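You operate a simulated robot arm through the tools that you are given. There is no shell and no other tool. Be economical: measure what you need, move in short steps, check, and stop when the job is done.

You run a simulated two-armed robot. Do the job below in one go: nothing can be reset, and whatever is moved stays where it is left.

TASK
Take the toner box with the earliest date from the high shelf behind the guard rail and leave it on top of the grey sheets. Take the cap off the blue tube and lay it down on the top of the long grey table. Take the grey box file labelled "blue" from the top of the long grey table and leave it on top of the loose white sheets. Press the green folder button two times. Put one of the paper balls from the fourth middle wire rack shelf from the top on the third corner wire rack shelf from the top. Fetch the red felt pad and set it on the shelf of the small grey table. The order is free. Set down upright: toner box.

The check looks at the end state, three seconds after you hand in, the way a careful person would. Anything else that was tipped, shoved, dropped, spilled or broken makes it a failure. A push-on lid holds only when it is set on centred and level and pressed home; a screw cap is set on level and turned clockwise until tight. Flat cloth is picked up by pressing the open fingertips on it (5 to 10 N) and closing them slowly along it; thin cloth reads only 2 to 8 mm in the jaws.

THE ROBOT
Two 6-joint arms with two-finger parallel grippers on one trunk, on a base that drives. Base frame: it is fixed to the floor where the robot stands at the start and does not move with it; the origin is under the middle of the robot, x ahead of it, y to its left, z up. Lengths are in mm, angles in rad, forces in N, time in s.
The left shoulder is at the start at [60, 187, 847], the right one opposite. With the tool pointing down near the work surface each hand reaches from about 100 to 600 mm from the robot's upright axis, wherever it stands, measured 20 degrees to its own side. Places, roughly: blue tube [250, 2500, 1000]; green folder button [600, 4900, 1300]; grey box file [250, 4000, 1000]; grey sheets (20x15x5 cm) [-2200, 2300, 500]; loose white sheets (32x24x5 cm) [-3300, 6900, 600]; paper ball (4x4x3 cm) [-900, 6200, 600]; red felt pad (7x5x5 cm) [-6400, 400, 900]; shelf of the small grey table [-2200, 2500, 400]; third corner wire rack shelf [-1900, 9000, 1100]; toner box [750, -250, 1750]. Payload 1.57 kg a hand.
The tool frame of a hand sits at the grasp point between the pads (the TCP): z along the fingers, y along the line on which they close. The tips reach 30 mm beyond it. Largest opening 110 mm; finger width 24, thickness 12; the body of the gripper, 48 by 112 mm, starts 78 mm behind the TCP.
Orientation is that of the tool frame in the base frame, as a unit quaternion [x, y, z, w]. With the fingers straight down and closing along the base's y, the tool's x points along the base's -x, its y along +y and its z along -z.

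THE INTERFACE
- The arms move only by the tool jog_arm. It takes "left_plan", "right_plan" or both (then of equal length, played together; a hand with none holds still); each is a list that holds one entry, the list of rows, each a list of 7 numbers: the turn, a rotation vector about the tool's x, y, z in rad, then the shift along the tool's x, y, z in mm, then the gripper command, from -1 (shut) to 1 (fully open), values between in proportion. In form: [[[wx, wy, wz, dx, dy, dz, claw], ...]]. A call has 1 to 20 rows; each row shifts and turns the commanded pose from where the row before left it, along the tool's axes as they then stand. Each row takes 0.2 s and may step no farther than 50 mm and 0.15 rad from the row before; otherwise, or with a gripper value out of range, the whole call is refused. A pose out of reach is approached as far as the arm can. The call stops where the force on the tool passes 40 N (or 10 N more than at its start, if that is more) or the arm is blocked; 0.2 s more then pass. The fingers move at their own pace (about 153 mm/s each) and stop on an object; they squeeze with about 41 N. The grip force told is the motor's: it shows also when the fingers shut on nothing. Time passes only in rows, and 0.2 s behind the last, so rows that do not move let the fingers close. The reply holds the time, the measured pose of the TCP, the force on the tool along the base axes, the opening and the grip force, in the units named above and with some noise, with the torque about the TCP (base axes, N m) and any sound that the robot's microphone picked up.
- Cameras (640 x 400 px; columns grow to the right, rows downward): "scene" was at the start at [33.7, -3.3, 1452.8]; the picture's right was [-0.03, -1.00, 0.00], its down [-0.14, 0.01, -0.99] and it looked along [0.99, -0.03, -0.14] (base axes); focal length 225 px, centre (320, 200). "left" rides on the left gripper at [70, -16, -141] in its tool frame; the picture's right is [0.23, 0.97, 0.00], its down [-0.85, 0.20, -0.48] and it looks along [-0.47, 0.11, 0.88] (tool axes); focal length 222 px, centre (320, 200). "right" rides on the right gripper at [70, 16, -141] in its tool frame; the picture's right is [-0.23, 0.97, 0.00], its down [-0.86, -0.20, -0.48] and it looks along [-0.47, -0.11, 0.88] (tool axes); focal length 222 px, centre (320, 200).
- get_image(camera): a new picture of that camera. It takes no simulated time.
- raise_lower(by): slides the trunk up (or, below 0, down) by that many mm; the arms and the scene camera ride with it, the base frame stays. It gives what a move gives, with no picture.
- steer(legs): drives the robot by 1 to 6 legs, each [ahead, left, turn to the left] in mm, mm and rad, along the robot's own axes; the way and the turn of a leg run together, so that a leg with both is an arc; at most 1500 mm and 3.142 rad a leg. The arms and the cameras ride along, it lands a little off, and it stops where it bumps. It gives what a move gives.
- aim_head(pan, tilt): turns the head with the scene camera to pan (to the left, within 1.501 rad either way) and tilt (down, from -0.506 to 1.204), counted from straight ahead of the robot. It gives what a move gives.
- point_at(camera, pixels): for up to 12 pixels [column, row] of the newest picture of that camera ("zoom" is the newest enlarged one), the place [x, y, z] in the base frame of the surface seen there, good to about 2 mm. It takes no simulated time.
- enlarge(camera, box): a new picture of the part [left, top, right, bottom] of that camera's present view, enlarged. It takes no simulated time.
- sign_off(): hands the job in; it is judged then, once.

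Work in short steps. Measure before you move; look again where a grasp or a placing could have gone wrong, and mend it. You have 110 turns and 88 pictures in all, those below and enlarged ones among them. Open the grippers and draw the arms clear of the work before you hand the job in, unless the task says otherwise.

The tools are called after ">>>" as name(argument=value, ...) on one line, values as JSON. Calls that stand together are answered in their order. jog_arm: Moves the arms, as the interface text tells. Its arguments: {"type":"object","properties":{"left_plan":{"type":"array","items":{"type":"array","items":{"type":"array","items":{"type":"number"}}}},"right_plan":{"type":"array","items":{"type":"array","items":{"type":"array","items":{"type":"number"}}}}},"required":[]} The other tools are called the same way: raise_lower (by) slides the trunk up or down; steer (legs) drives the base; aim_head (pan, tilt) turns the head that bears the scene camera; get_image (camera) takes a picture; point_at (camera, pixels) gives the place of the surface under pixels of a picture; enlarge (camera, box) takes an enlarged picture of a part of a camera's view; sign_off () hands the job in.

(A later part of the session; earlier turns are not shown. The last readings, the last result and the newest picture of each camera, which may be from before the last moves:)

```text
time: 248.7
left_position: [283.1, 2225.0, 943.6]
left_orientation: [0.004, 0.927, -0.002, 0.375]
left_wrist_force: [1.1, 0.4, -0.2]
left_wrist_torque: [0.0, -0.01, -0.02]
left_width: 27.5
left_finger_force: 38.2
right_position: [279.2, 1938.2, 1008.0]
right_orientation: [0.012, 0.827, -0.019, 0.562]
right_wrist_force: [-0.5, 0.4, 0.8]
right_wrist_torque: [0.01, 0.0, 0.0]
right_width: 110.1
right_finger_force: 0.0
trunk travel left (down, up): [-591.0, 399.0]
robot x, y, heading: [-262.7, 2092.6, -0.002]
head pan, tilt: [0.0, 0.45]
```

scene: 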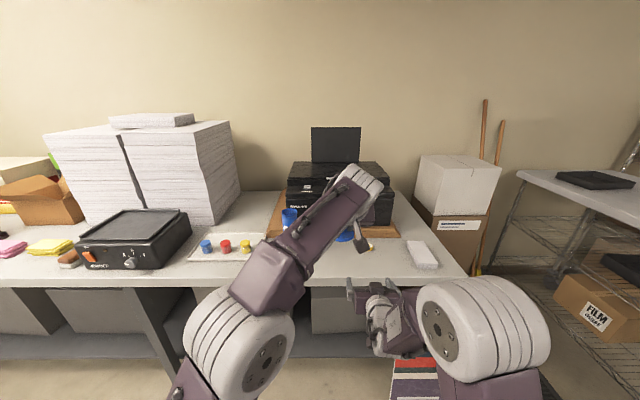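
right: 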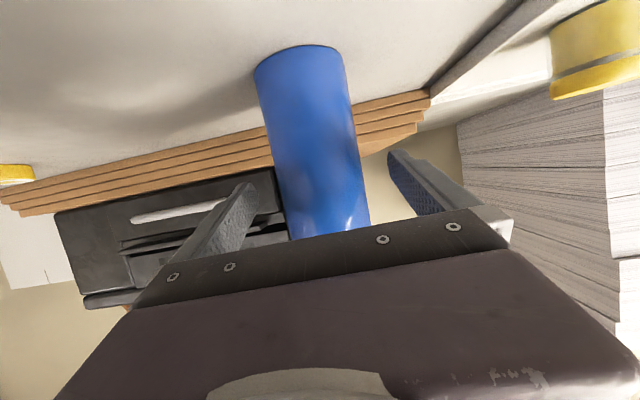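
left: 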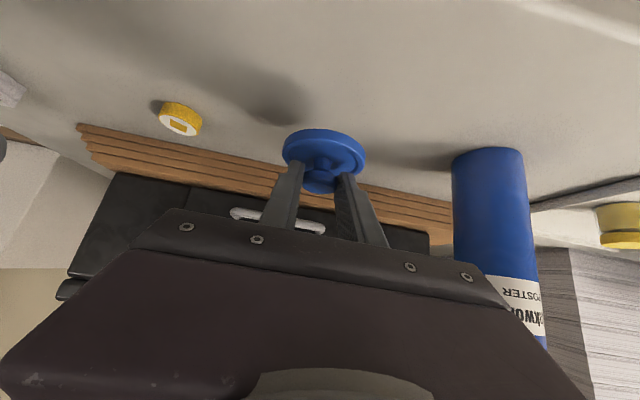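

Three last small steps, then release and withdraw along the fingers.

>>> jog_arm(left_plan=[[[0, 0, 0, 1.05, 0, 1.1, -1], [0, 0, 0, 0.9, 0, 0.9, -1], [0, 0, 0, 0, 0, 0, -1], [0, 0, 0, 0, 0, 0, -0.4], [0, 0, 0, 0, 0, 0, 0], [0, 0, 0, 0, 0, 0, 0], [0, 0, 0, 0, 0, -30, 0], [0, 0, 0, 0, 0, -45, 0], [0, 0, 0, 0, 0, -45, 0], [0, 0, 0, 0, 0, -45, 0], [0, 0, 0, 0, 0, 0, 0]]])

>>> get_image(camera="left")

```text
time: 251.1
left_position: [169.7, 2224.0, 1059.1]
left_orientation: [0.003, 0.927, -0.001, 0.376]
left_wrist_force: [0.8, 0.3, -0.7]
left_wrist_torque: [0.01, 0.02, -0.01]
left_width: 55.1
left_finger_force: 0.1
right_position: [278.7, 1937.9, 1006.9]
right_orientation: [0.011, 0.826, -0.019, 0.563]
right_wrist_force: [0.9, -0.3, 0.9]
right_wrist_torque: [-0.03, 0.0, -0.04]
right_width: 109.9
right_finger_force: 0.2
trunk travel left (down, up): [-591.0, 399.0]
robot x, y, heading: [-260.6, 2088.9, -0.006]
head pan, tilt: [0.0, 0.45]
```

```text
22 pictures are left
```

left: 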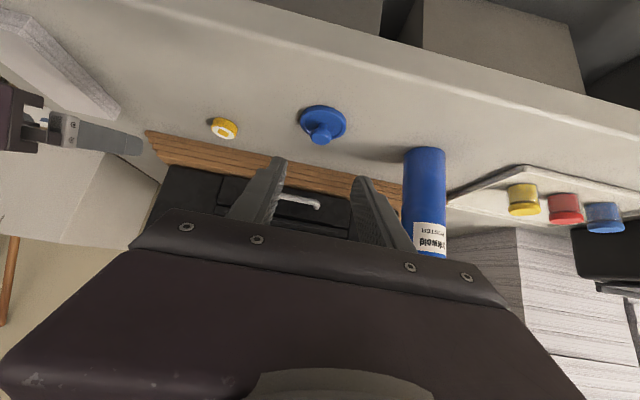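

Cap lies on the table. Next the box file: I back off, slide left along the table to y≈3950 and look.

>>> steer(legs=[[-260, 0, 0.004], [0, 1400, 0], [0, 430, 0]])

>>> aim_head(pan=0, tilt=0.35)

>>> get_image(camera="scene")

```text
time: 261.8
left_position: [-82.9, 4076.3, 1058.9]
left_orientation: [0.001, 0.927, -0.001, 0.375]
left_wrist_force: [0.0, 0.3, -0.6]
left_wrist_torque: [-0.03, -0.04, 0.02]
left_width: 55.0
left_finger_force: 0.1
right_position: [29.2, 3791.6, 1009.0]
right_orientation: [0.01, 0.827, -0.017, 0.562]
right_wrist_force: [0.3, -0.1, 0.1]
right_wrist_torque: [-0.01, 0.01, -0.02]
right_width: 109.9
right_finger_force: 0.1
trunk travel left (down, up): [-591.0, 399.0]
robot x, y, heading: [-512.1, 3942.3, -0.002]
head pan, tilt: [0.0, 0.45]
```

```text
time: 262.5
left_position: [-82.8, 4077.5, 1059.0]
left_orientation: [0.0, 0.927, -0.001, 0.376]
left_wrist_force: [0.2, -0.3, -0.3]
left_wrist_torque: [0.0, 0.03, -0.02]
left_width: 55.1
left_finger_force: 0.1
right_position: [28.7, 3790.8, 1008.8]
right_orientation: [0.01, 0.826, -0.018, 0.564]
right_wrist_force: [-0.1, 1.1, 0.8]
right_wrist_torque: [-0.01, 0.04, 0.02]
right_width: 110.0
right_finger_force: 0.1
trunk travel left (down, up): [-591.0, 399.0]
robot x, y, heading: [-513.1, 3937.1, 0.001]
head pan, tilt: [0.0, 0.351]
```

```text
21 pictures are left
```

scene: 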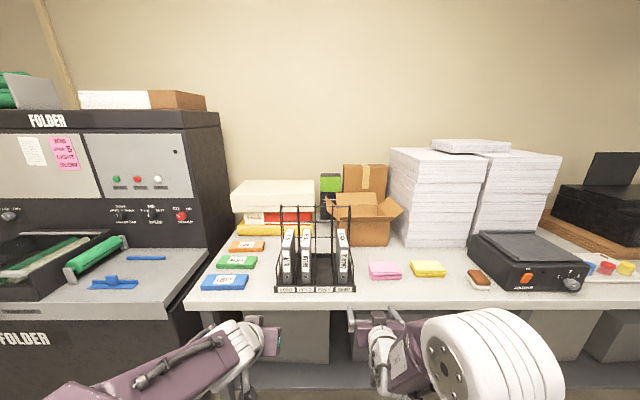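

I enlarge the file rack and the folder's button panel.

>>> enlarge(camera="scene", box=[260, 190, 380, 300])

>>> enlarge(camera="scene", box=[80, 130, 220, 240])

>>> point_at(camera="scene", pixels=[[288, 232], [288, 280], [306, 232], [306, 280], [342, 232], [342, 280], [320, 290], [280, 210], [318, 260], [117, 179], [120, 185], [150, 170]])

```text
3.64 times, centred on (320, 245) of scene
```

zoom: 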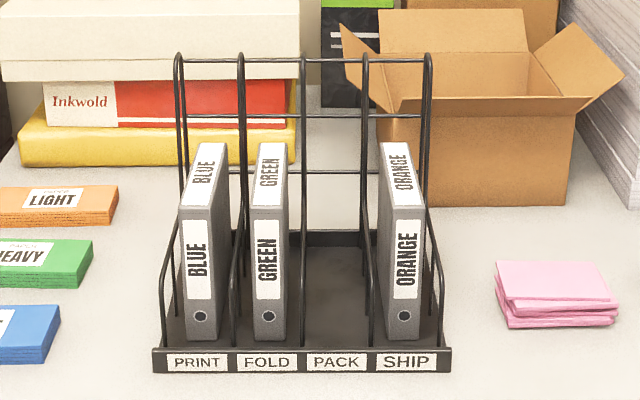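

```text
3.64 times, centred on (150, 185) of scene
```

zoom: 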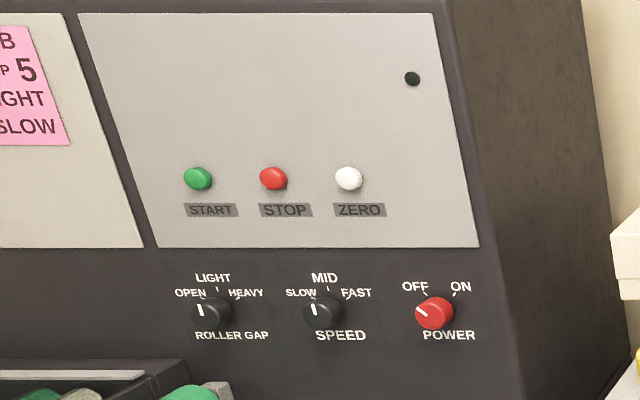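

```text
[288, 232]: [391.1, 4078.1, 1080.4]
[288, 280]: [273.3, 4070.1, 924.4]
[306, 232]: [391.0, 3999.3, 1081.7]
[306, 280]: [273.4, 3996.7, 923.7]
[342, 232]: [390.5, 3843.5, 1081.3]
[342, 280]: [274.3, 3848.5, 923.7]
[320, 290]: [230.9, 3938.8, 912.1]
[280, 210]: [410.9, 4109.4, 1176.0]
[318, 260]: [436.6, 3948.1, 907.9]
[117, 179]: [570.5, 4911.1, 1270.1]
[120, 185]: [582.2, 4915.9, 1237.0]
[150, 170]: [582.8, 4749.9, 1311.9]
```

BLUE is the left file, front at x≈272, y≈4072, top z≈1081. I need the divider wires' course; I probe points along them.

>>> point_at(camera="scene", pixels=[[276, 275], [276, 265], [277, 258], [279, 250], [280, 240], [281, 225], [296, 275], [297, 262], [298, 255], [299, 250], [300, 240], [298, 225]])

>>> enlarge(camera="scene", box=[268, 195, 318, 295])

```text
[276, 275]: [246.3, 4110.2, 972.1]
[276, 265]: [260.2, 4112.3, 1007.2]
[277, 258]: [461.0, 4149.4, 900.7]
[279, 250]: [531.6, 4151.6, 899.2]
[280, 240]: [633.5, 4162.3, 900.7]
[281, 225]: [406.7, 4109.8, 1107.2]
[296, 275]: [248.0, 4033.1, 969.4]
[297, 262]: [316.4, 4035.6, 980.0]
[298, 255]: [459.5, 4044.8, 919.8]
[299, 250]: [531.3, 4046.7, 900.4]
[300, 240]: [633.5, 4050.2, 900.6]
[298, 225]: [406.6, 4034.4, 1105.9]
```

```text
4.00 times, centred on (293, 245) of scene
```

zoom: 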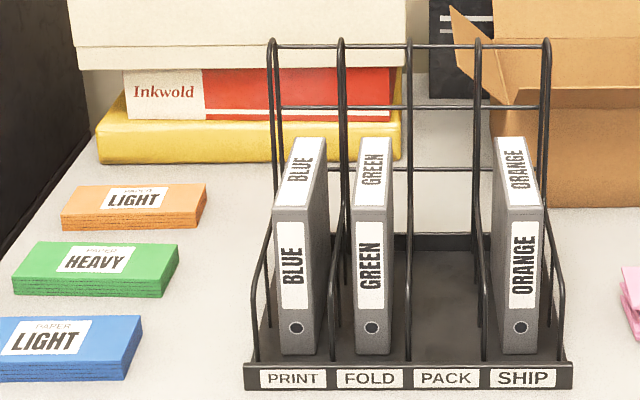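

The dividers leave only the file's top front free, so a vertical grasp there is best. First the button (at [570,4911,1270]): I raise, extend the closed right hand and slide left in front of the folder.

>>> raise_lower(by=268)

>>> jog_arm(right_plan=[[[0, 0, 0, -14.4, 0, 37.2, -1], [0, 0, 0, -14.4, 0, 37.2, -1], [0, 0, 0, -14.4, 0, 37.2, -1], [0, 0, 0, -14.4, 0, 37.2, -1], [0, 0, 0, 0, 0, 0, -1], [0, 0, 0, 0, 0, 0, -1]]], left_plan=[[[0, 0.1285, 0, 0, 0, 0, 0.27], [0, 0.1285, 0, 0, 0, 0, 0.27], [0, 0.1285, 0, 0, 0, 0, 0.27], [0, 0.1285, 0, 0, 0, 0, 0.27], [0, 0.1285, 0, 0, 0, 0, 0.27], [0, 0.1285, 0, 0, 0, 0, 0.27]]])

>>> steer(legs=[[0, 1120, 0]])

>>> aim_head(pan=-0.1, tilt=0.7)

>>> get_image(camera="scene")

```text
time: 265.2
left_position: [-83.1, 4077.2, 1325.9]
left_orientation: [0.001, 0.927, 0.0, 0.375]
left_wrist_force: [0.0, 0.5, 0.5]
left_wrist_torque: [-0.02, -0.03, -0.02]
left_width: 55.1
left_finger_force: 0.1
right_position: [29.7, 3791.6, 1276.9]
right_orientation: [0.009, 0.827, -0.017, 0.562]
right_wrist_force: [0.2, 0.4, 0.5]
right_wrist_torque: [0.01, -0.02, -0.01]
right_width: 109.7
right_finger_force: 0.0
trunk travel left (down, up): [-859.0, 131.0]
robot x, y, heading: [-515.0, 3941.5, -0.002]
head pan, tilt: [0.0, 0.351]
```

```text
time: 266.6
left_position: [-82.7, 4077.5, 1326.0]
left_orientation: [0.0, 1.0, 0.0, 0.0]
left_wrist_force: [0.7, -1.0, 0.7]
left_wrist_torque: [0.03, 0.0, 0.04]
left_width: 69.6
left_finger_force: 0.1
right_position: [191.6, 3784.5, 1275.7]
right_orientation: [0.009, 0.827, -0.017, 0.562]
right_wrist_force: [0.0, 0.2, -0.1]
right_wrist_torque: [-0.01, -0.01, 0.0]
right_width: 0.0
right_finger_force: 21.9
trunk travel left (down, up): [-859.0, 131.0]
robot x, y, heading: [-509.6, 3937.9, -0.002]
head pan, tilt: [0.0, 0.351]
```

```text
time: 272.4
left_position: [-98.1, 5209.1, 1326.3]
left_orientation: [-0.01, 1.0, 0.0, -0.001]
left_wrist_force: [0.5, -0.4, 0.1]
left_wrist_torque: [0.0, 0.01, -0.01]
left_width: 69.9
left_finger_force: 0.0
right_position: [181.8, 4922.1, 1275.7]
right_orientation: [0.0, 0.826, -0.01, 0.563]
right_wrist_force: [-0.6, 0.3, -0.1]
right_wrist_torque: [-0.02, 0.0, 0.0]
right_width: 0.0
right_finger_force: 21.2
trunk travel left (down, up): [-859.0, 131.0]
robot x, y, heading: [-520.1, 5065.5, 0.015]
head pan, tilt: [0.0, 0.351]
```

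```text
time: 273.2
left_position: [-97.8, 5208.9, 1326.0]
left_orientation: [-0.01, 1.0, 0.0, 0.0]
left_wrist_force: [-0.7, 0.1, -0.2]
left_wrist_torque: [0.0, 0.02, 0.01]
left_width: 69.6
left_finger_force: 0.0
right_position: [181.5, 4922.9, 1276.0]
right_orientation: [0.0, 0.826, -0.011, 0.563]
right_wrist_force: [0.3, 0.1, -0.3]
right_wrist_torque: [-0.02, -0.02, 0.0]
right_width: 0.0
right_finger_force: 21.6
trunk travel left (down, up): [-859.0, 131.0]
robot x, y, heading: [-520.8, 5062.8, 0.024]
head pan, tilt: [-0.099, 0.7]
```

```text
17 pictures are left
```

scene: 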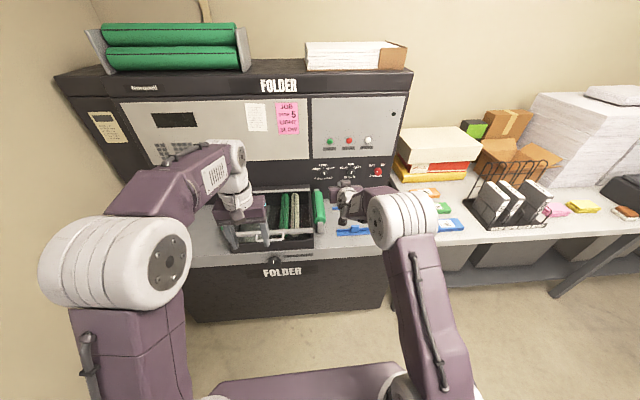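

I measure the button again plus the folder's front and feed heights.

>>> point_at(camera="scene", pixels=[[329, 140], [329, 137], [331, 142], [300, 275], [300, 256], [290, 205], [320, 200], [225, 255], [378, 172], [321, 178]])

>>> enlarge(camera="scene", box=[310, 120, 390, 190])

```text
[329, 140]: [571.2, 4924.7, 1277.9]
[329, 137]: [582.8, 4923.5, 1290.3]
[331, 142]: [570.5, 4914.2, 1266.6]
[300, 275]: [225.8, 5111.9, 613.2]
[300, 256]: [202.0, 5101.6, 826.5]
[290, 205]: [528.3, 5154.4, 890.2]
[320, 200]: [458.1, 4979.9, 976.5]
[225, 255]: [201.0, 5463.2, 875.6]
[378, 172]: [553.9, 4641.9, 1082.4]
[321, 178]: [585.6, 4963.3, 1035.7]
```

```text
5.71 times, centred on (350, 155) of scene
```

zoom: 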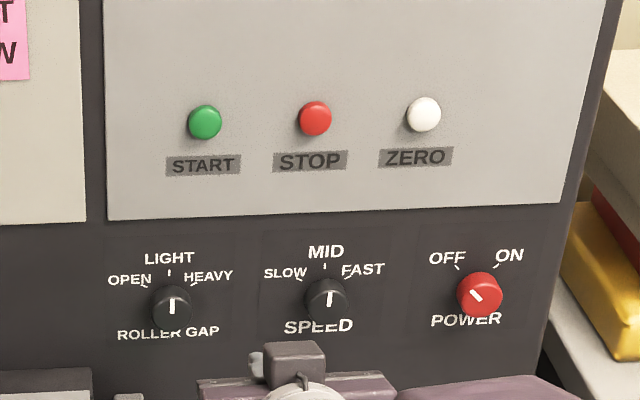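

Button centre ≈[570,4916,1271]. I drive ahead 318 mm with a small turn and check the pose.

>>> steer(legs=[[318, 3, -0.02]])

```text
time: 275.3
left_position: [220.8, 5206.8, 1327.9]
left_orientation: [0.0, 1.0, 0.0, 0.001]
left_wrist_force: [-0.3, 0.0, -0.2]
left_wrist_torque: [0.01, -0.01, 0.01]
left_width: 70.2
left_finger_force: 0.3
right_position: [495.4, 4913.1, 1279.7]
right_orientation: [0.009, 0.826, -0.016, 0.564]
right_wrist_force: [-0.6, -0.1, 0.0]
right_wrist_torque: [0.01, -0.01, -0.01]
right_width: 0.2
right_finger_force: 20.9
trunk travel left (down, up): [-859.0, 131.0]
robot x, y, heading: [-204.2, 5068.1, -0.004]
head pan, tilt: [-0.099, 0.7]
```

Tip is ~42 mm short and ~8 mm high. I approach, then push in 3 mm steps and listen.

>>> jog_arm(right_plan=[[[0, 0, 0, -2.8, 0, 18.1, -1], [0, 0, 0, -2.8, 0, 18.1, -1], [0, 0, 0, -1.1, 0, 2.8, -1], [0, 0, 0, -1.1, 0, 2.8, -1], [0, 0, 0, -1.1, 0, 2.8, -1], [0, 0, 0, -1.1, 0, 2.8, -1], [0, 0, 0, 0, 0, 0, -1]]])

```text
time: 276.9
left_position: [223.1, 5205.6, 1326.7]
left_orientation: [0.0, 1.0, 0.0, 0.0]
left_wrist_force: [-0.1, 0.1, 0.1]
left_wrist_torque: [0.03, 0.0, -0.03]
left_width: 69.9
left_finger_force: 0.1
right_position: [544.2, 4912.4, 1268.2]
right_orientation: [0.009, 0.827, -0.016, 0.562]
right_wrist_force: [-3.2, -0.1, -1.9]
right_wrist_torque: [0.0, 0.08, 0.06]
right_width: 0.1
right_finger_force: 21.2
trunk travel left (down, up): [-859.0, 131.0]
robot x, y, heading: [-203.8, 5069.0, -0.002]
head pan, tilt: [-0.099, 0.7]
heard: click
```

One click heard. I release by 15 mm, then press a second time and retreat.

>>> jog_arm(right_plan=[[[0, 0, 0, 3.6, 0, -9.3, -1], [0, 0, 0, 3.6, 0, -9.3, -1], [0, 0, 0, 0, 0, 0, -1], [0, 0, 0, 0, 0, 0, -1]]])

>>> jog_arm(right_plan=[[[0, 0, 0, -2.2, 0, 5.6, -1], [0, 0, 0, -2.2, 0, 5.6, -1], [0, 0, 0, -1.1, 0, 2.8, -1], [0, 0, 0, -1.1, 0, 2.8, -1], [0, 0, 0, -0.7, 0, 1.8, -1], [0, 0, 0, 0, 0, 0, -1]]])

>>> jog_arm(right_plan=[[[0, 0, 0, 3.6, 0, -9.3, -1], [0, 0, 0, 10, 0, -28, -1], [0, 0, 0, 10, 0, -28, -1], [0, 0, 0, 0, 0, 0, -1]]])

```text
time: 277.9
left_position: [222.9, 5207.3, 1325.8]
left_orientation: [0.0, 1.0, -0.001, 0.0]
left_wrist_force: [-0.2, -0.1, 0.3]
left_wrist_torque: [0.0, 0.03, -0.01]
left_width: 70.0
left_finger_force: 0.0
right_position: [524.5, 4912.3, 1267.2]
right_orientation: [0.01, 0.827, -0.017, 0.562]
right_wrist_force: [0.5, -1.1, -0.4]
right_wrist_torque: [0.0, -0.01, -0.01]
right_width: 0.4
right_finger_force: 21.8
trunk travel left (down, up): [-859.0, 131.0]
robot x, y, heading: [-206.4, 5069.4, 0.001]
head pan, tilt: [-0.099, 0.7]
```

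```text
time: 279.3
left_position: [223.1, 5207.2, 1326.6]
left_orientation: [0.001, 1.0, 0.0, 0.0]
left_wrist_force: [-0.4, 0.2, -0.2]
left_wrist_torque: [0.03, 0.0, 0.01]
left_width: 70.0
left_finger_force: 0.0
right_position: [542.7, 4912.4, 1269.8]
right_orientation: [0.009, 0.826, -0.017, 0.563]
right_wrist_force: [-4.3, 1.2, -3.4]
right_wrist_torque: [-0.01, 0.11, 0.03]
right_width: 0.3
right_finger_force: 21.1
trunk travel left (down, up): [-859.0, 131.0]
robot x, y, heading: [-204.2, 5073.0, 0.001]
head pan, tilt: [-0.099, 0.7]
heard: click
```

```text
time: 280.3
left_position: [223.3, 5206.8, 1326.9]
left_orientation: [-0.001, 1.0, 0.001, -0.001]
left_wrist_force: [0.3, 0.0, -0.2]
left_wrist_torque: [0.0, 0.03, 0.0]
left_width: 69.9
left_finger_force: 0.1
right_position: [477.1, 4915.1, 1270.2]
right_orientation: [0.009, 0.826, -0.017, 0.563]
right_wrist_force: [-0.3, -0.3, 0.0]
right_wrist_torque: [0.05, 0.01, 0.02]
right_width: 0.0
right_finger_force: 21.2
trunk travel left (down, up): [-859.0, 131.0]
robot x, y, heading: [-204.1, 5068.0, 0.001]
head pan, tilt: [-0.099, 0.7]
```

Both presses clicked. I back off, slide right to the file rack, retract the right hand and lower the left hand vertically to grasp height.

>>> steer(legs=[[-300, 0, 0], [0, -1134, 0]])

>>> jog_arm(right_plan=[[[0, 0, 0, 14.4, 0, -37.2, -1], [0, 0, 0, 14.4, 0, -37.2, -1], [0, 0, 0, 14.4, 0, -37.2, -1], [0, 0, 0, 14.4, 0, -37.2, -1], [0, 0, 0, 0, 0, 0, -1], [0, 0, 0, 0, 0, 0, -1]]], left_plan=[[[0, 0, 0, 0, 0, 40, 0.27], [0, 0, 0, 0, 0, 40, 0.27], [0, 0, 0, 0, 0, 40, 0.27], [0, 0, 0, 0, 0, 40, 0.27], [0, 0, 0, 0, 0, 30, 0.27], [0, 0, 0, 0, 0, 0, 0.27]]])

```text
time: 287.7
left_position: [-71.6, 4106.0, 1326.4]
left_orientation: [-0.016, 1.0, 0.001, 0.0]
left_wrist_force: [0.2, 0.5, -0.9]
left_wrist_torque: [0.0, -0.03, -0.02]
left_width: 70.0
left_finger_force: 0.2
right_position: [190.8, 3822.0, 1270.1]
right_orientation: [-0.004, 0.826, -0.008, 0.563]
right_wrist_force: [-0.1, 0.2, 0.2]
right_wrist_torque: [0.0, 0.0, -0.01]
right_width: 0.0
right_finger_force: 21.3
trunk travel left (down, up): [-859.0, 131.0]
robot x, y, heading: [-494.5, 3955.9, 0.026]
head pan, tilt: [-0.099, 0.7]
```

```text
time: 289.1
left_position: [-71.0, 4106.5, 1135.6]
left_orientation: [-0.015, 1.0, 0.0, 0.001]
left_wrist_force: [-0.4, 0.3, -0.2]
left_wrist_torque: [0.01, 0.03, 0.0]
left_width: 69.7
left_finger_force: 0.0
right_position: [32.8, 3821.4, 1270.1]
right_orientation: [-0.004, 0.827, -0.013, 0.562]
right_wrist_force: [0.4, 0.1, 0.1]
right_wrist_torque: [0.01, -0.02, 0.03]
right_width: 0.0
right_finger_force: 21.7
trunk travel left (down, up): [-859.0, 131.0]
robot x, y, heading: [-492.8, 3955.4, 0.028]
head pan, tilt: [-0.099, 0.7]
```

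I drive ahead with heading correction to bring the left hand above the file's front, fingertips still above its top, and look.

>>> steer(legs=[[355, -27, -0.027]])

>>> get_image(camera="left")

>>> point_at(camera="left", pixels=[[320, 150], [300, 150], [340, 150], [280, 150], [320, 130], [320, 170], [320, 100], [300, 100], [340, 100]])

```text
time: 291.4
left_position: [283.7, 4075.8, 1137.9]
left_orientation: [-0.003, 1.0, 0.0, 0.001]
left_wrist_force: [-0.4, 0.7, -0.5]
left_wrist_torque: [-0.01, -0.04, 0.0]
left_width: 69.9
left_finger_force: 0.1
right_position: [380.1, 3791.4, 1272.1]
right_orientation: [0.006, 0.827, -0.021, 0.562]
right_wrist_force: [0.1, -0.4, 0.7]
right_wrist_torque: [0.01, 0.0, -0.02]
right_width: 0.0
right_finger_force: 21.1
trunk travel left (down, up): [-859.0, 131.0]
robot x, y, heading: [-146.1, 3935.7, 0.01]
head pan, tilt: [-0.099, 0.7]
```

```text
15 pictures are left
```

left: 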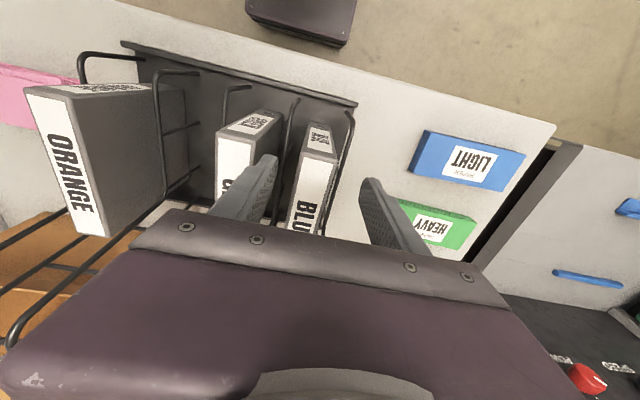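

```text
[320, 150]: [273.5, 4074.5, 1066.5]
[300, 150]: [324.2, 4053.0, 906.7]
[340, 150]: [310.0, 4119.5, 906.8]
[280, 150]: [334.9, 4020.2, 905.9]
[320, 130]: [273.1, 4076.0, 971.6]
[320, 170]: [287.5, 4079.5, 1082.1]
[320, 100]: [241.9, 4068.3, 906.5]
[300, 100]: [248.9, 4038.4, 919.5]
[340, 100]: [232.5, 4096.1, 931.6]
```

I pin down the file's side edges with a few more points.

>>> point_at(camera="left", pixels=[[306, 165], [304, 165], [308, 165], [330, 165], [333, 165], [336, 165], [338, 165], [310, 180], [298, 200], [325, 200]])

```text
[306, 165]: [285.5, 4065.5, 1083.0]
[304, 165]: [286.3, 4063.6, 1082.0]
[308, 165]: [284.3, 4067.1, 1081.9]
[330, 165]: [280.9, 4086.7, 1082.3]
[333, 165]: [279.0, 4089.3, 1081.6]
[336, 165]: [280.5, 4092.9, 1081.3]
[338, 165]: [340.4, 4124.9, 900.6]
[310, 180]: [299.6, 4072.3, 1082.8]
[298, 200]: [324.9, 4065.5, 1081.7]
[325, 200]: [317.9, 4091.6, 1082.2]
```

File y≈4058…4094, tcp y=4075.8: centred. I lower 66 mm and close.

>>> jog_arm(left_plan=[[[0, 0, 0, 0, 0, 30, 0.27], [0, 0, 0, 0, 0, 20, 0.27], [0, 0, 0, 0, 0, 16, 0.27], [0, 0, 0, 0, 0, 0, 0.27], [0, 0, 0, 0, 0, 0, -1], [0, 0, 0, 0, 0, 0, -1], [0, 0, 0, 0, 0, 0, -1]]])

>>> raise_lower(by=60)

>>> get_image(camera="left")

```text
time: 293.0
left_position: [286.0, 4077.9, 1069.9]
left_orientation: [-0.004, 1.0, 0.0, 0.0]
left_wrist_force: [0.3, 0.3, 0.8]
left_wrist_torque: [-0.02, 0.12, 0.0]
left_width: 35.6
left_finger_force: 40.6
right_position: [380.6, 3790.5, 1270.7]
right_orientation: [0.005, 0.827, -0.019, 0.561]
right_wrist_force: [-0.4, -0.4, -0.6]
right_wrist_torque: [0.01, 0.01, 0.0]
right_width: 0.0
right_finger_force: 21.3
trunk travel left (down, up): [-859.0, 131.0]
robot x, y, heading: [-141.6, 3935.1, 0.009]
head pan, tilt: [-0.099, 0.7]
```

```text
time: 294.0
left_position: [286.2, 4076.1, 1128.8]
left_orientation: [-0.003, 1.0, 0.0, -0.001]
left_wrist_force: [0.3, 0.3, -1.8]
left_wrist_torque: [-0.01, 0.1, 0.02]
left_width: 35.6
left_finger_force: 41.2
right_position: [380.7, 3789.5, 1330.0]
right_orientation: [0.005, 0.827, -0.019, 0.561]
right_wrist_force: [0.2, -0.5, -0.5]
right_wrist_torque: [0.02, -0.03, 0.0]
right_width: 0.0
right_finger_force: 21.5
trunk travel left (down, up): [-919.0, 71.0]
robot x, y, heading: [-142.8, 3929.0, 0.007]
head pan, tilt: [-0.099, 0.7]
```

```text
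14 pictures are left
```

left: 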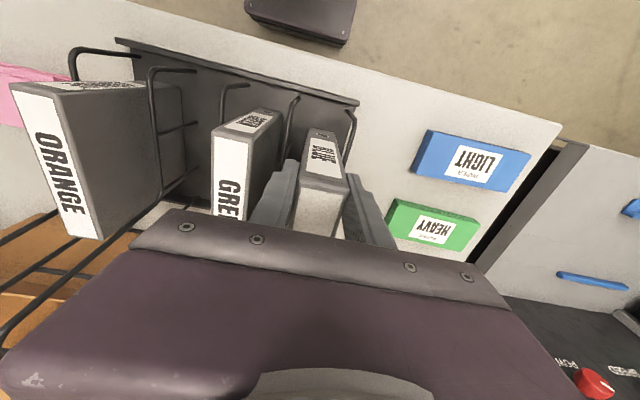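

Held. I raise a bit more, back out of the rack, turn left towards the white sheets and look.

>>> raise_lower(by=69)

>>> steer(legs=[[-560, 0, 0], [0, 0, 2.3]])

>>> aim_head(pan=0, tilt=0.35)

>>> get_image(camera="scene")

```text
time: 295.1
left_position: [286.1, 4076.1, 1197.9]
left_orientation: [-0.003, 1.0, 0.0, 0.0]
left_wrist_force: [0.2, -0.6, -1.6]
left_wrist_torque: [-0.04, 0.1, -0.03]
left_width: 35.5
left_finger_force: 41.5
right_position: [383.0, 3789.6, 1398.5]
right_orientation: [0.005, 0.827, -0.019, 0.562]
right_wrist_force: [-0.1, 0.5, -0.3]
right_wrist_torque: [0.01, -0.03, 0.02]
right_width: 0.0
right_finger_force: 21.1
trunk travel left (down, up): [-988.0, 2.0]
robot x, y, heading: [-143.9, 3938.4, 0.006]
head pan, tilt: [-0.099, 0.7]
```

```text
time: 303.7
left_position: [-1085.9, 4157.3, 1199.0]
left_orientation: [0.915, -0.404, 0.0, -0.001]
left_wrist_force: [-0.3, 0.0, -2.1]
left_wrist_torque: [-0.11, -0.07, 0.0]
left_width: 35.5
left_finger_force: 40.7
right_position: [-937.6, 4419.7, 1398.4]
right_orientation: [0.754, -0.341, -0.505, -0.246]
right_wrist_force: [0.7, 0.2, 0.2]
right_wrist_torque: [0.0, -0.01, 0.03]
right_width: 0.0
right_finger_force: 21.2
trunk travel left (down, up): [-988.0, 2.0]
robot x, y, heading: [-696.1, 3933.2, 2.312]
head pan, tilt: [-0.099, 0.7]
```

```text
time: 304.5
left_position: [-1084.8, 4157.7, 1197.7]
left_orientation: [0.915, -0.404, 0.0, 0.0]
left_wrist_force: [-0.4, 0.4, -1.4]
left_wrist_torque: [-0.11, -0.12, -0.03]
left_width: 36.0
left_finger_force: 41.1
right_position: [-936.9, 4418.8, 1400.1]
right_orientation: [0.753, -0.342, -0.505, -0.247]
right_wrist_force: [0.5, -0.3, -1.2]
right_wrist_torque: [0.01, -0.02, 0.02]
right_width: 0.0
right_finger_force: 21.4
trunk travel left (down, up): [-988.0, 2.0]
robot x, y, heading: [-696.0, 3931.9, 2.31]
head pan, tilt: [0.0, 0.351]
```

```text
13 pictures are left
```

scene: 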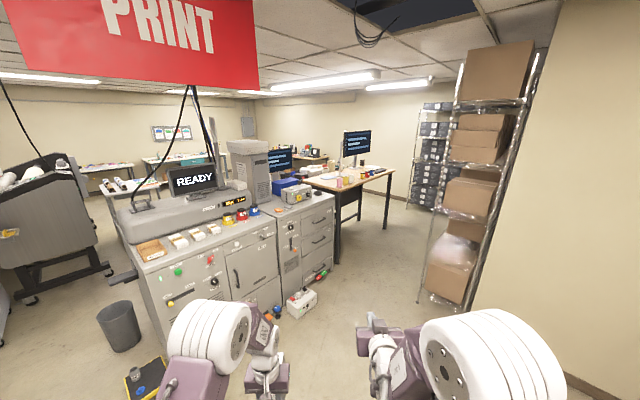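

I enlarge around (325,195), where the white sheets should be, and measure.

>>> enlarge(camera="scene", box=[250, 130, 410, 280])

>>> point_at(camera="scene", pixels=[[324, 196], [330, 185], [306, 178], [335, 262], [380, 180], [360, 190], [300, 305], [345, 240], [385, 228], [390, 260], [350, 210]])

```text
2.67 times, centred on (330, 205) of scene
```

zoom: 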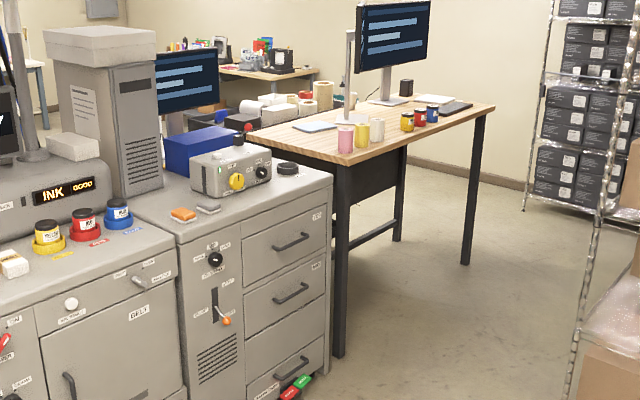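

```text
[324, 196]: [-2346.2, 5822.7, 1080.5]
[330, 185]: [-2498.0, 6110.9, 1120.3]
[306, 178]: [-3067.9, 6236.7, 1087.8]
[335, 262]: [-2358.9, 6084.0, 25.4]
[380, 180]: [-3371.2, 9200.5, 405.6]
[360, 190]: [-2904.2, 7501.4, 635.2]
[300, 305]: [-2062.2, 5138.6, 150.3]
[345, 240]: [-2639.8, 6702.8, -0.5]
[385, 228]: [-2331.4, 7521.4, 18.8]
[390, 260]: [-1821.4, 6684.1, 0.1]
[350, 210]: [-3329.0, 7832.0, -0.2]
```

The sheets lie beyond the computer desk. I drive round through the aisle between desk and wire rack.

>>> steer(legs=[[0, 0, -0.125], [1307, 0, 0], [0, 0, -0.196], [985, 0, 0], [0, 0, -0.418], [1480, 0, 0]])

>>> aim_head(pan=1.35, tilt=0.5)

>>> get_image(camera="scene")

```text
time: 325.4
left_position: [-2018.6, 7812.1, 1198.7]
left_orientation: [0.714, -0.7, 0.001, 0.0]
left_wrist_force: [-0.1, -0.2, -1.3]
left_wrist_torque: [-0.15, 0.0, 0.01]
left_width: 35.7
left_finger_force: 40.6
right_position: [-1734.0, 7911.6, 1399.6]
right_orientation: [-0.584, 0.586, 0.386, 0.41]
right_wrist_force: [0.4, -0.2, -0.2]
right_wrist_torque: [0.02, 0.01, 0.0]
right_width: 0.0
right_finger_force: 20.9
trunk travel left (down, up): [-988.0, 2.0]
robot x, y, heading: [-1872.1, 7387.7, 1.59]
head pan, tilt: [0.0, 0.351]
```

```text
time: 326.9
left_position: [-2018.9, 7813.7, 1197.3]
left_orientation: [0.714, -0.7, 0.001, 0.0]
left_wrist_force: [0.1, -0.2, -1.8]
left_wrist_torque: [-0.13, 0.03, 0.02]
left_width: 35.7
left_finger_force: 41.3
right_position: [-1734.0, 7911.9, 1398.4]
right_orientation: [-0.584, 0.586, 0.385, 0.409]
right_wrist_force: [0.4, 0.7, -0.7]
right_wrist_torque: [0.01, 0.01, -0.01]
right_width: 0.0
right_finger_force: 21.3
trunk travel left (down, up): [-988.0, 2.0]
robot x, y, heading: [-1872.1, 7387.4, 1.591]
head pan, tilt: [1.349, 0.499]
```

```text
11 pictures are left
```

scene: 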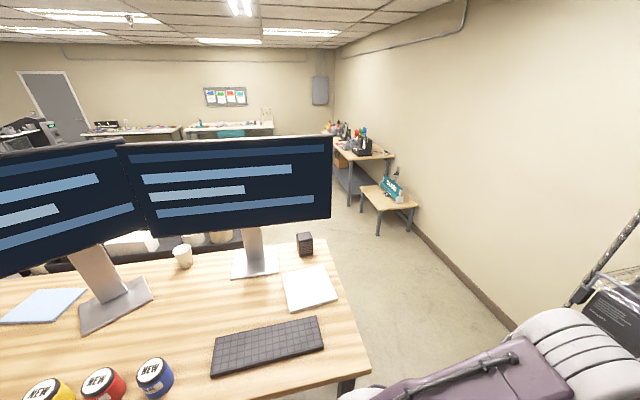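

I check the desk's extent and the small bench, then go round the desk's north end.

>>> point_at(camera="scene", pixels=[[325, 245], [365, 365], [375, 235], [385, 200], [430, 250], [520, 330], [300, 235], [183, 255]])

>>> steer(legs=[[610, 0, -0.02], [0, 0, 1.571]])

>>> aim_head(pan=0.7, tilt=0.5)

>>> get_image(camera="scene")

```text
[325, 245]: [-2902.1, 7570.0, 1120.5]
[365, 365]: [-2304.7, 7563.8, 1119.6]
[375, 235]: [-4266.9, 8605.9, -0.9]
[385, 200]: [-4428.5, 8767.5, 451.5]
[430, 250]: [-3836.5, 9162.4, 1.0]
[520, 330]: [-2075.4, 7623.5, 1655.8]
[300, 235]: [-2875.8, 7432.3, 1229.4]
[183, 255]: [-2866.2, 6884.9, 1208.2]
```

```text
time: 334.1
left_position: [-2309.5, 7867.6, 1198.6]
left_orientation: [1.0, -0.006, 0.0, 0.0]
left_wrist_force: [0.0, -0.5, -1.7]
left_wrist_torque: [0.0, -0.1, -0.01]
left_width: 35.7
left_finger_force: 41.6
right_position: [-2399.1, 8153.9, 1399.2]
right_orientation: [0.827, -0.013, -0.561, -0.024]
right_wrist_force: [0.0, -0.5, -0.3]
right_wrist_torque: [-0.02, -0.04, 0.01]
right_width: 0.0
right_finger_force: 21.3
trunk travel left (down, up): [-988.0, 2.0]
robot x, y, heading: [-1877.1, 7999.8, 3.132]
head pan, tilt: [1.349, 0.499]
```

```text
time: 335.1
left_position: [-2307.9, 7867.1, 1197.3]
left_orientation: [1.0, -0.006, 0.0, 0.0]
left_wrist_force: [-0.4, 0.3, -2.2]
left_wrist_torque: [0.0, -0.09, -0.01]
left_width: 35.5
left_finger_force: 41.1
right_position: [-2398.2, 8155.1, 1399.3]
right_orientation: [0.827, -0.013, -0.562, -0.025]
right_wrist_force: [0.2, 0.0, -1.0]
right_wrist_torque: [0.04, 0.05, 0.0]
right_width: 0.0
right_finger_force: 21.3
trunk travel left (down, up): [-988.0, 2.0]
robot x, y, heading: [-1874.5, 7997.6, 3.127]
head pan, tilt: [0.7, 0.499]
```

```text
10 pictures are left
```

scene: 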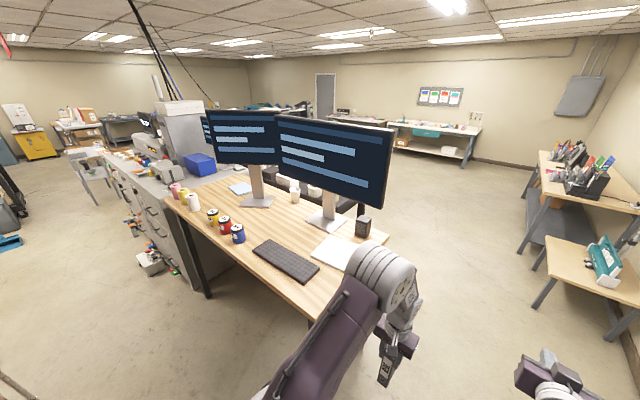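

Way is clear. I drive west past the desk, turn to face south, and look down at the sheets.

>>> steer(legs=[[1490, 0, 0.012], [75, 0, 0], [0, 0, 1.571]])

>>> aim_head(pan=0, tilt=0.75)

>>> get_image(camera="scene")

```text
time: 347.0
left_position: [-3307.5, 7589.5, 1198.6]
left_orientation: [0.714, 0.7, -0.001, 0.0]
left_wrist_force: [-0.3, 0.1, -2.3]
left_wrist_torque: [0.1, -0.01, -0.01]
left_width: 35.6
left_finger_force: 41.1
right_position: [-3595.0, 7501.4, 1400.4]
right_orientation: [0.597, 0.573, -0.416, 0.378]
right_wrist_force: [-0.8, 0.3, -1.0]
right_wrist_torque: [0.01, 0.01, -0.02]
right_width: 0.1
right_finger_force: 21.1
trunk travel left (down, up): [-988.0, 2.0]
robot x, y, heading: [-3436.0, 8022.7, -1.589]
head pan, tilt: [0.7, 0.499]
```

```text
time: 348.0
left_position: [-3306.8, 7589.3, 1197.8]
left_orientation: [0.714, 0.7, 0.0, 0.001]
left_wrist_force: [0.8, -0.2, -2.8]
left_wrist_torque: [0.11, 0.03, -0.04]
left_width: 35.4
left_finger_force: 41.1
right_position: [-3595.8, 7502.1, 1400.0]
right_orientation: [0.597, 0.573, -0.416, 0.377]
right_wrist_force: [1.1, -0.3, 0.0]
right_wrist_torque: [0.01, -0.01, -0.02]
right_width: 0.1
right_finger_force: 20.9
trunk travel left (down, up): [-988.0, 2.0]
robot x, y, heading: [-3435.0, 8020.6, -1.594]
head pan, tilt: [0.0, 0.75]
```

```text
9 pictures are left
```

scene: 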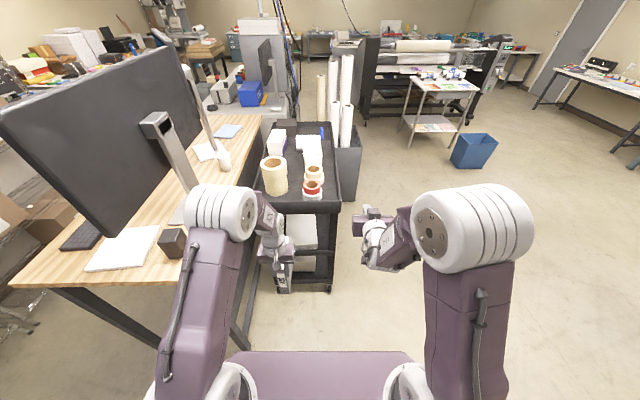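

The white sheets are on the cart's lower shelf, seen at (303,230). I measure cart and sheets.

>>> enlarge(camera="scene", box=[250, 170, 350, 300])

>>> point_at(camera="scene", pixels=[[303, 225], [303, 240], [290, 240], [315, 220], [312, 246], [328, 205], [328, 225], [328, 285], [268, 285], [320, 207], [310, 170], [300, 265]])

```text
3.08 times, centred on (300, 235) of scene
```

zoom: 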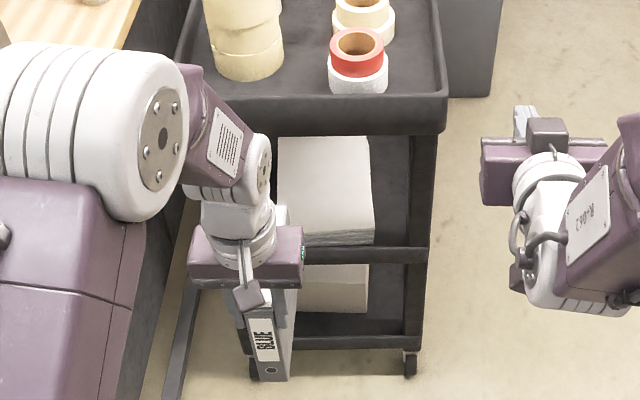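

```text
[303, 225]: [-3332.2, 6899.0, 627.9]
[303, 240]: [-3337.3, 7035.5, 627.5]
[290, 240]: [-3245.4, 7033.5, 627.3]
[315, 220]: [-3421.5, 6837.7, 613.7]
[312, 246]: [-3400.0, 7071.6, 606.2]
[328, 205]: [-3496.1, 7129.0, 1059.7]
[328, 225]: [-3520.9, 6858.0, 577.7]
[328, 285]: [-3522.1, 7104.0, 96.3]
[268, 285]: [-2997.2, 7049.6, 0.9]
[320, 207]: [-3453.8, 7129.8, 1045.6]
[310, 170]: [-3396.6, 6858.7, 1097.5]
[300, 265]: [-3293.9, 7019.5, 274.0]
```

The cart has a tray above, so I'll set the file on its spine: pitch the left hand to horizontal (file then points ahead, spine down), in free space first.

>>> jog_arm(left_plan=[[[0, -0.1428, 0, -17.8, 0, 2.6, -1], [0, -0.1428, 0, -17.3, 0, 5.1, -1], [0, -0.1428, 0, -16.4, 0, 7.5, -1], [0, -0.1428, 0, -15.1, 0, 9.7, -1], [0, -0.1428, 0, -13.6, 0, 11.8, -1], [0, -0.1428, 0, -11.8, 0, 13.6, -1], [0, -0.1428, 0, -9.7, 0, 15.1, -1], [0, -0.1428, 0, -7.5, 0, 16.4, -1], [0, -0.1428, 0, -5, 0, 17.3, -1], [0, -0.1428, 0, -2.5, 0, 17.8, -1], [0, -0.1428, 0, 0, 0, 18, -1], [0, 0, 0, 0, 0, 0, -1]]])

>>> get_image(camera="scene")

>>> point_at(camera="scene", pixels=[[200, 200], [240, 200], [215, 180], [280, 200], [290, 190], [190, 260], [245, 300]])

```text
time: 350.6
left_position: [-3316.4, 7388.7, 1152.9]
left_orientation: [0.578, 0.545, -0.396, 0.46]
left_wrist_force: [0.7, 0.1, -1.6]
left_wrist_torque: [0.17, -0.02, 0.02]
left_width: 35.5
left_finger_force: 40.5
left hand out of reach, approached as far as the arm can: row 3, 4, 5, 8, 9, 10, 11
right_position: [-3596.5, 7500.9, 1399.6]
right_orientation: [0.596, 0.573, -0.416, 0.379]
right_wrist_force: [0.4, -0.5, 0.8]
right_wrist_torque: [0.0, 0.01, 0.02]
right_width: 0.0
right_finger_force: 21.5
trunk travel left (down, up): [-988.0, 2.0]
robot x, y, heading: [-3436.1, 8020.2, -1.588]
head pan, tilt: [0.0, 0.75]
```

```text
7 pictures are left
```

scene: 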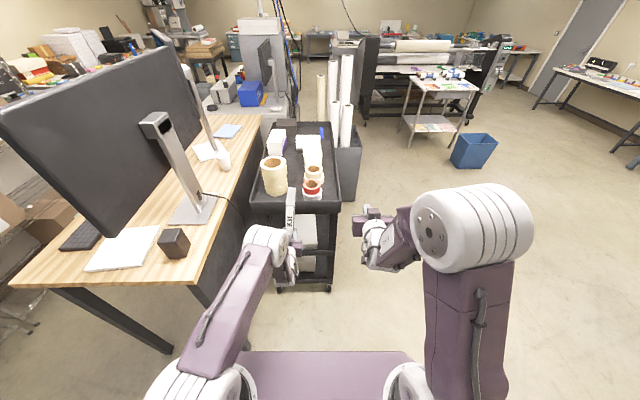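

```text
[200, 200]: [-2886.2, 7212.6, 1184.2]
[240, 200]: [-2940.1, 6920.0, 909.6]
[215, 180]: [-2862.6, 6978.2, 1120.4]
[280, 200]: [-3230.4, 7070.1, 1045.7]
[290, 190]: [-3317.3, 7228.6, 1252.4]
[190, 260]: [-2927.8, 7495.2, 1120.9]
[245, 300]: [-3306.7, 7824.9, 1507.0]
```

The wrist hit a limit at 75° with a slight roll. I back off 200 mm, raise and extend the left hand (flatter forearm), then apply the computed correction to exact horizontal.

>>> steer(legs=[[-200, 0, 0]])

>>> jog_arm(left_plan=[[[0, 0, 0, -43, 4.5, -11.8, -1], [0, 0, 0, -43, 4.5, -11.8, -1], [0, 0, 0, -43, 4.5, -11.8, -1], [0, 0, 0, -10.6, -0.7, 38.6, -1], [0, 0, 0, -10.6, -0.7, 38.6, -1], [0.016, -0.134, -0.049, 0, 0, 0, -1], [0.016, -0.134, -0.049, 0, 0, 0, -1], [0, 0, 0, 0, 0, 0, -1]]])

```text
time: 352.2
left_position: [-3313.2, 7578.6, 1150.9]
left_orientation: [0.58, 0.546, -0.393, 0.459]
left_wrist_force: [-0.2, -0.4, -2.2]
left_wrist_torque: [0.21, 0.01, 0.02]
left_width: 35.3
left_finger_force: 40.4
right_position: [-3591.3, 7691.3, 1396.8]
right_orientation: [0.597, 0.575, -0.414, 0.377]
right_wrist_force: [0.8, -0.1, 0.6]
right_wrist_torque: [-0.04, -0.01, 0.02]
right_width: 0.0
right_finger_force: 21.1
trunk travel left (down, up): [-988.0, 2.0]
robot x, y, heading: [-3426.1, 8218.1, -1.59]
head pan, tilt: [0.0, 0.75]
```

```text
time: 354.0
left_position: [-3342.4, 7497.2, 1291.1]
left_orientation: [0.5, 0.502, -0.492, 0.505]
left_wrist_force: [0.4, 0.9, -2.2]
left_wrist_torque: [0.14, -0.01, -0.03]
left_width: 35.6
left_finger_force: 41.2
left hand out of reach, approached as far as the arm can: row 6, 7
right_position: [-3591.3, 7693.8, 1400.0]
right_orientation: [0.596, 0.574, -0.416, 0.378]
right_wrist_force: [0.6, -0.6, 0.2]
right_wrist_torque: [0.01, -0.01, -0.03]
right_width: 0.0
right_finger_force: 21.7
trunk travel left (down, up): [-988.0, 2.0]
robot x, y, heading: [-3434.8, 8214.6, -1.588]
head pan, tilt: [0.0, 0.75]
```

Now exactly horizontal. I check the height of the cart's front bar in the last picture, and lower the trunk.

>>> point_at(camera="scene", pixels=[[312, 248], [312, 250], [312, 252], [312, 254], [312, 256], [318, 252], [310, 220], [318, 225]])

>>> raise_lower(by=-400)

>>> raise_lower(by=-215)

>>> get_image(camera="scene")

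```text
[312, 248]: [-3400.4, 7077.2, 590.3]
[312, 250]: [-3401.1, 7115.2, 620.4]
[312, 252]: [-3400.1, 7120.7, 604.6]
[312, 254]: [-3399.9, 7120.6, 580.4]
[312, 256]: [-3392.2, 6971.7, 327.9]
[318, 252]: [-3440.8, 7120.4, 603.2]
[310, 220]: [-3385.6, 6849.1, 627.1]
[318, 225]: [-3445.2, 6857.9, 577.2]
```

```text
time: 357.8
left_position: [-3342.4, 7498.1, 891.1]
left_orientation: [0.5, 0.503, -0.491, 0.506]
left_wrist_force: [-1.0, -0.3, -2.3]
left_wrist_torque: [0.14, 0.0, -0.01]
left_width: 35.4
left_finger_force: 41.1
right_position: [-3592.3, 7695.3, 998.4]
right_orientation: [0.596, 0.573, -0.416, 0.378]
right_wrist_force: [-0.8, 0.2, 0.0]
right_wrist_torque: [0.0, 0.03, 0.01]
right_width: 0.0
right_finger_force: 21.4
trunk travel left (down, up): [-588.0, 402.0]
robot x, y, heading: [-3432.4, 8217.2, -1.593]
head pan, tilt: [0.0, 0.75]
```

```text
time: 360.1
left_position: [-3343.2, 7498.5, 675.8]
left_orientation: [0.5, 0.502, -0.491, 0.506]
left_wrist_force: [1.2, 0.5, -0.9]
left_wrist_torque: [0.15, -0.01, 0.03]
left_width: 35.6
left_finger_force: 41.1
right_position: [-3592.1, 7696.4, 784.0]
right_orientation: [0.596, 0.573, -0.416, 0.378]
right_wrist_force: [0.1, -0.1, 0.1]
right_wrist_torque: [-0.02, -0.04, 0.02]
right_width: 0.0
right_finger_force: 21.1
trunk travel left (down, up): [-373.0, 617.0]
robot x, y, heading: [-3434.8, 8219.2, -1.587]
head pan, tilt: [0.0, 0.75]
```

```text
6 pictures are left
```

scene: 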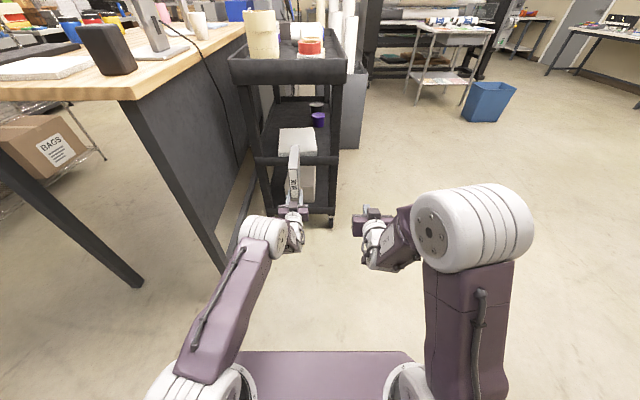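

Bar top is z≈622 at y≈7118; I'll stop with the TCP at y≈7052 so the gripper body stays outside it. Drive in 446 mm with small correction.

>>> steer(legs=[[444, 22, 0.017]])

>>> raise_lower(by=-29)

```text
time: 362.8
left_position: [-3312.0, 7068.6, 676.3]
left_orientation: [0.496, 0.507, -0.488, 0.509]
left_wrist_force: [-0.2, 0.5, -2.1]
left_wrist_torque: [0.14, -0.02, -0.03]
left_width: 35.7
left_finger_force: 40.5
right_position: [-3566.0, 7262.0, 783.8]
right_orientation: [0.591, 0.578, -0.413, 0.381]
right_wrist_force: [-0.2, 0.2, -0.7]
right_wrist_torque: [0.01, 0.02, 0.02]
right_width: 0.0
right_finger_force: 21.5
trunk travel left (down, up): [-373.0, 617.0]
robot x, y, heading: [-3410.6, 7782.1, -1.573]
head pan, tilt: [0.0, 0.75]
```

```text
time: 363.5
left_position: [-3312.2, 7069.8, 647.0]
left_orientation: [0.496, 0.507, -0.488, 0.51]
left_wrist_force: [0.1, -0.3, -1.0]
left_wrist_torque: [0.16, 0.02, -0.01]
left_width: 35.5
left_finger_force: 40.9
right_position: [-3564.8, 7262.8, 756.2]
right_orientation: [0.591, 0.579, -0.412, 0.381]
right_wrist_force: [-0.4, -0.8, 0.0]
right_wrist_torque: [-0.04, 0.01, 0.03]
right_width: 0.0
right_finger_force: 21.7
trunk travel left (down, up): [-344.0, 646.0]
robot x, y, heading: [-3414.2, 7786.2, -1.571]
head pan, tilt: [0.0, 0.75]
```

Four-fold check: file bottom ≈6 mm above the sheets. I nudge 14 mm further in, lower 5 mm, open and back out.

>>> steer(legs=[[14, 0, 0]])

>>> raise_lower(by=-5)

>>> jog_arm(left_plan=[[[0, 0, 0, 0, 0, 0, -0.5], [0, 0, 0, 0, 0, 0, 0], [0, 0, 0, 0, 0, 0, 0], [0, 0, 0, 0, 0, 0, 0]]])

>>> steer(legs=[[-300, 0, 0]])

>>> get_image(camera="scene")

```text
time: 364.3
left_position: [-3313.0, 7054.3, 645.4]
left_orientation: [0.496, 0.507, -0.488, 0.509]
left_wrist_force: [0.3, -1.2, -1.9]
left_wrist_torque: [0.15, 0.0, 0.02]
left_width: 35.5
left_finger_force: 41.2
right_position: [-3564.6, 7247.4, 755.3]
right_orientation: [0.591, 0.579, -0.412, 0.381]
right_wrist_force: [-0.2, 0.0, -0.1]
right_wrist_torque: [-0.02, 0.02, -0.01]
right_width: 0.0
right_finger_force: 21.1
trunk travel left (down, up): [-344.0, 646.0]
robot x, y, heading: [-3410.9, 7769.0, -1.573]
head pan, tilt: [0.0, 0.75]
```

```text
time: 364.8
left_position: [-3312.5, 7055.4, 641.7]
left_orientation: [0.496, 0.507, -0.487, 0.51]
left_wrist_force: [-0.7, -0.7, -1.4]
left_wrist_torque: [0.16, 0.03, -0.02]
left_width: 35.8
left_finger_force: 41.3
right_position: [-3564.9, 7247.5, 750.0]
right_orientation: [0.591, 0.578, -0.413, 0.381]
right_wrist_force: [0.1, -0.7, -1.1]
right_wrist_torque: [-0.02, 0.06, 0.0]
right_width: 0.0
right_finger_force: 21.7
trunk travel left (down, up): [-339.0, 651.0]
robot x, y, heading: [-3416.5, 7767.9, -1.575]
head pan, tilt: [0.0, 0.75]
```

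```text
time: 365.8
left_position: [-3311.7, 7055.9, 641.2]
left_orientation: [0.497, 0.506, -0.488, 0.509]
left_wrist_force: [0.4, 0.1, 0.1]
left_wrist_torque: [-0.02, 0.0, -0.01]
left_width: 55.0
left_finger_force: 0.1
right_position: [-3564.7, 7248.4, 749.9]
right_orientation: [0.592, 0.578, -0.413, 0.381]
right_wrist_force: [-0.2, 0.3, -0.3]
right_wrist_torque: [-0.03, -0.02, 0.03]
right_width: 0.0
right_finger_force: 21.5
trunk travel left (down, up): [-339.0, 651.0]
robot x, y, heading: [-3417.8, 7771.2, -1.575]
head pan, tilt: [0.0, 0.75]
```

```text
time: 367.9
left_position: [-3310.9, 7360.2, 642.0]
left_orientation: [0.496, 0.506, -0.488, 0.51]
left_wrist_force: [0.1, 0.3, 0.7]
left_wrist_torque: [0.01, -0.03, 0.02]
left_width: 54.9
left_finger_force: 0.0
right_position: [-3562.0, 7553.9, 750.5]
right_orientation: [0.591, 0.578, -0.413, 0.382]
right_wrist_force: [-0.6, 0.6, 0.0]
right_wrist_torque: [0.0, 0.03, 0.02]
right_width: 0.0
right_finger_force: 20.9
trunk travel left (down, up): [-339.0, 651.0]
robot x, y, heading: [-3414.1, 8076.3, -1.568]
head pan, tilt: [0.0, 0.75]
```

```text
5 pictures are left
```

scene: 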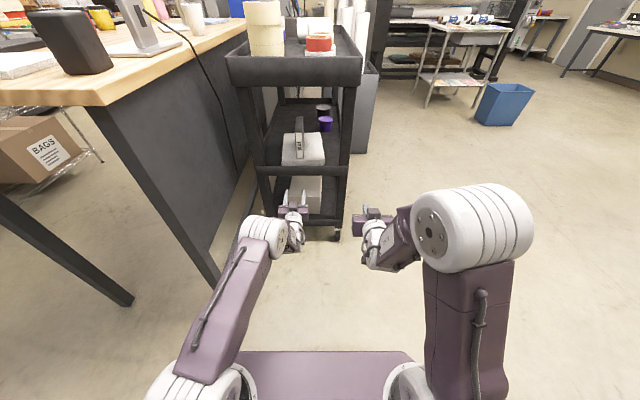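

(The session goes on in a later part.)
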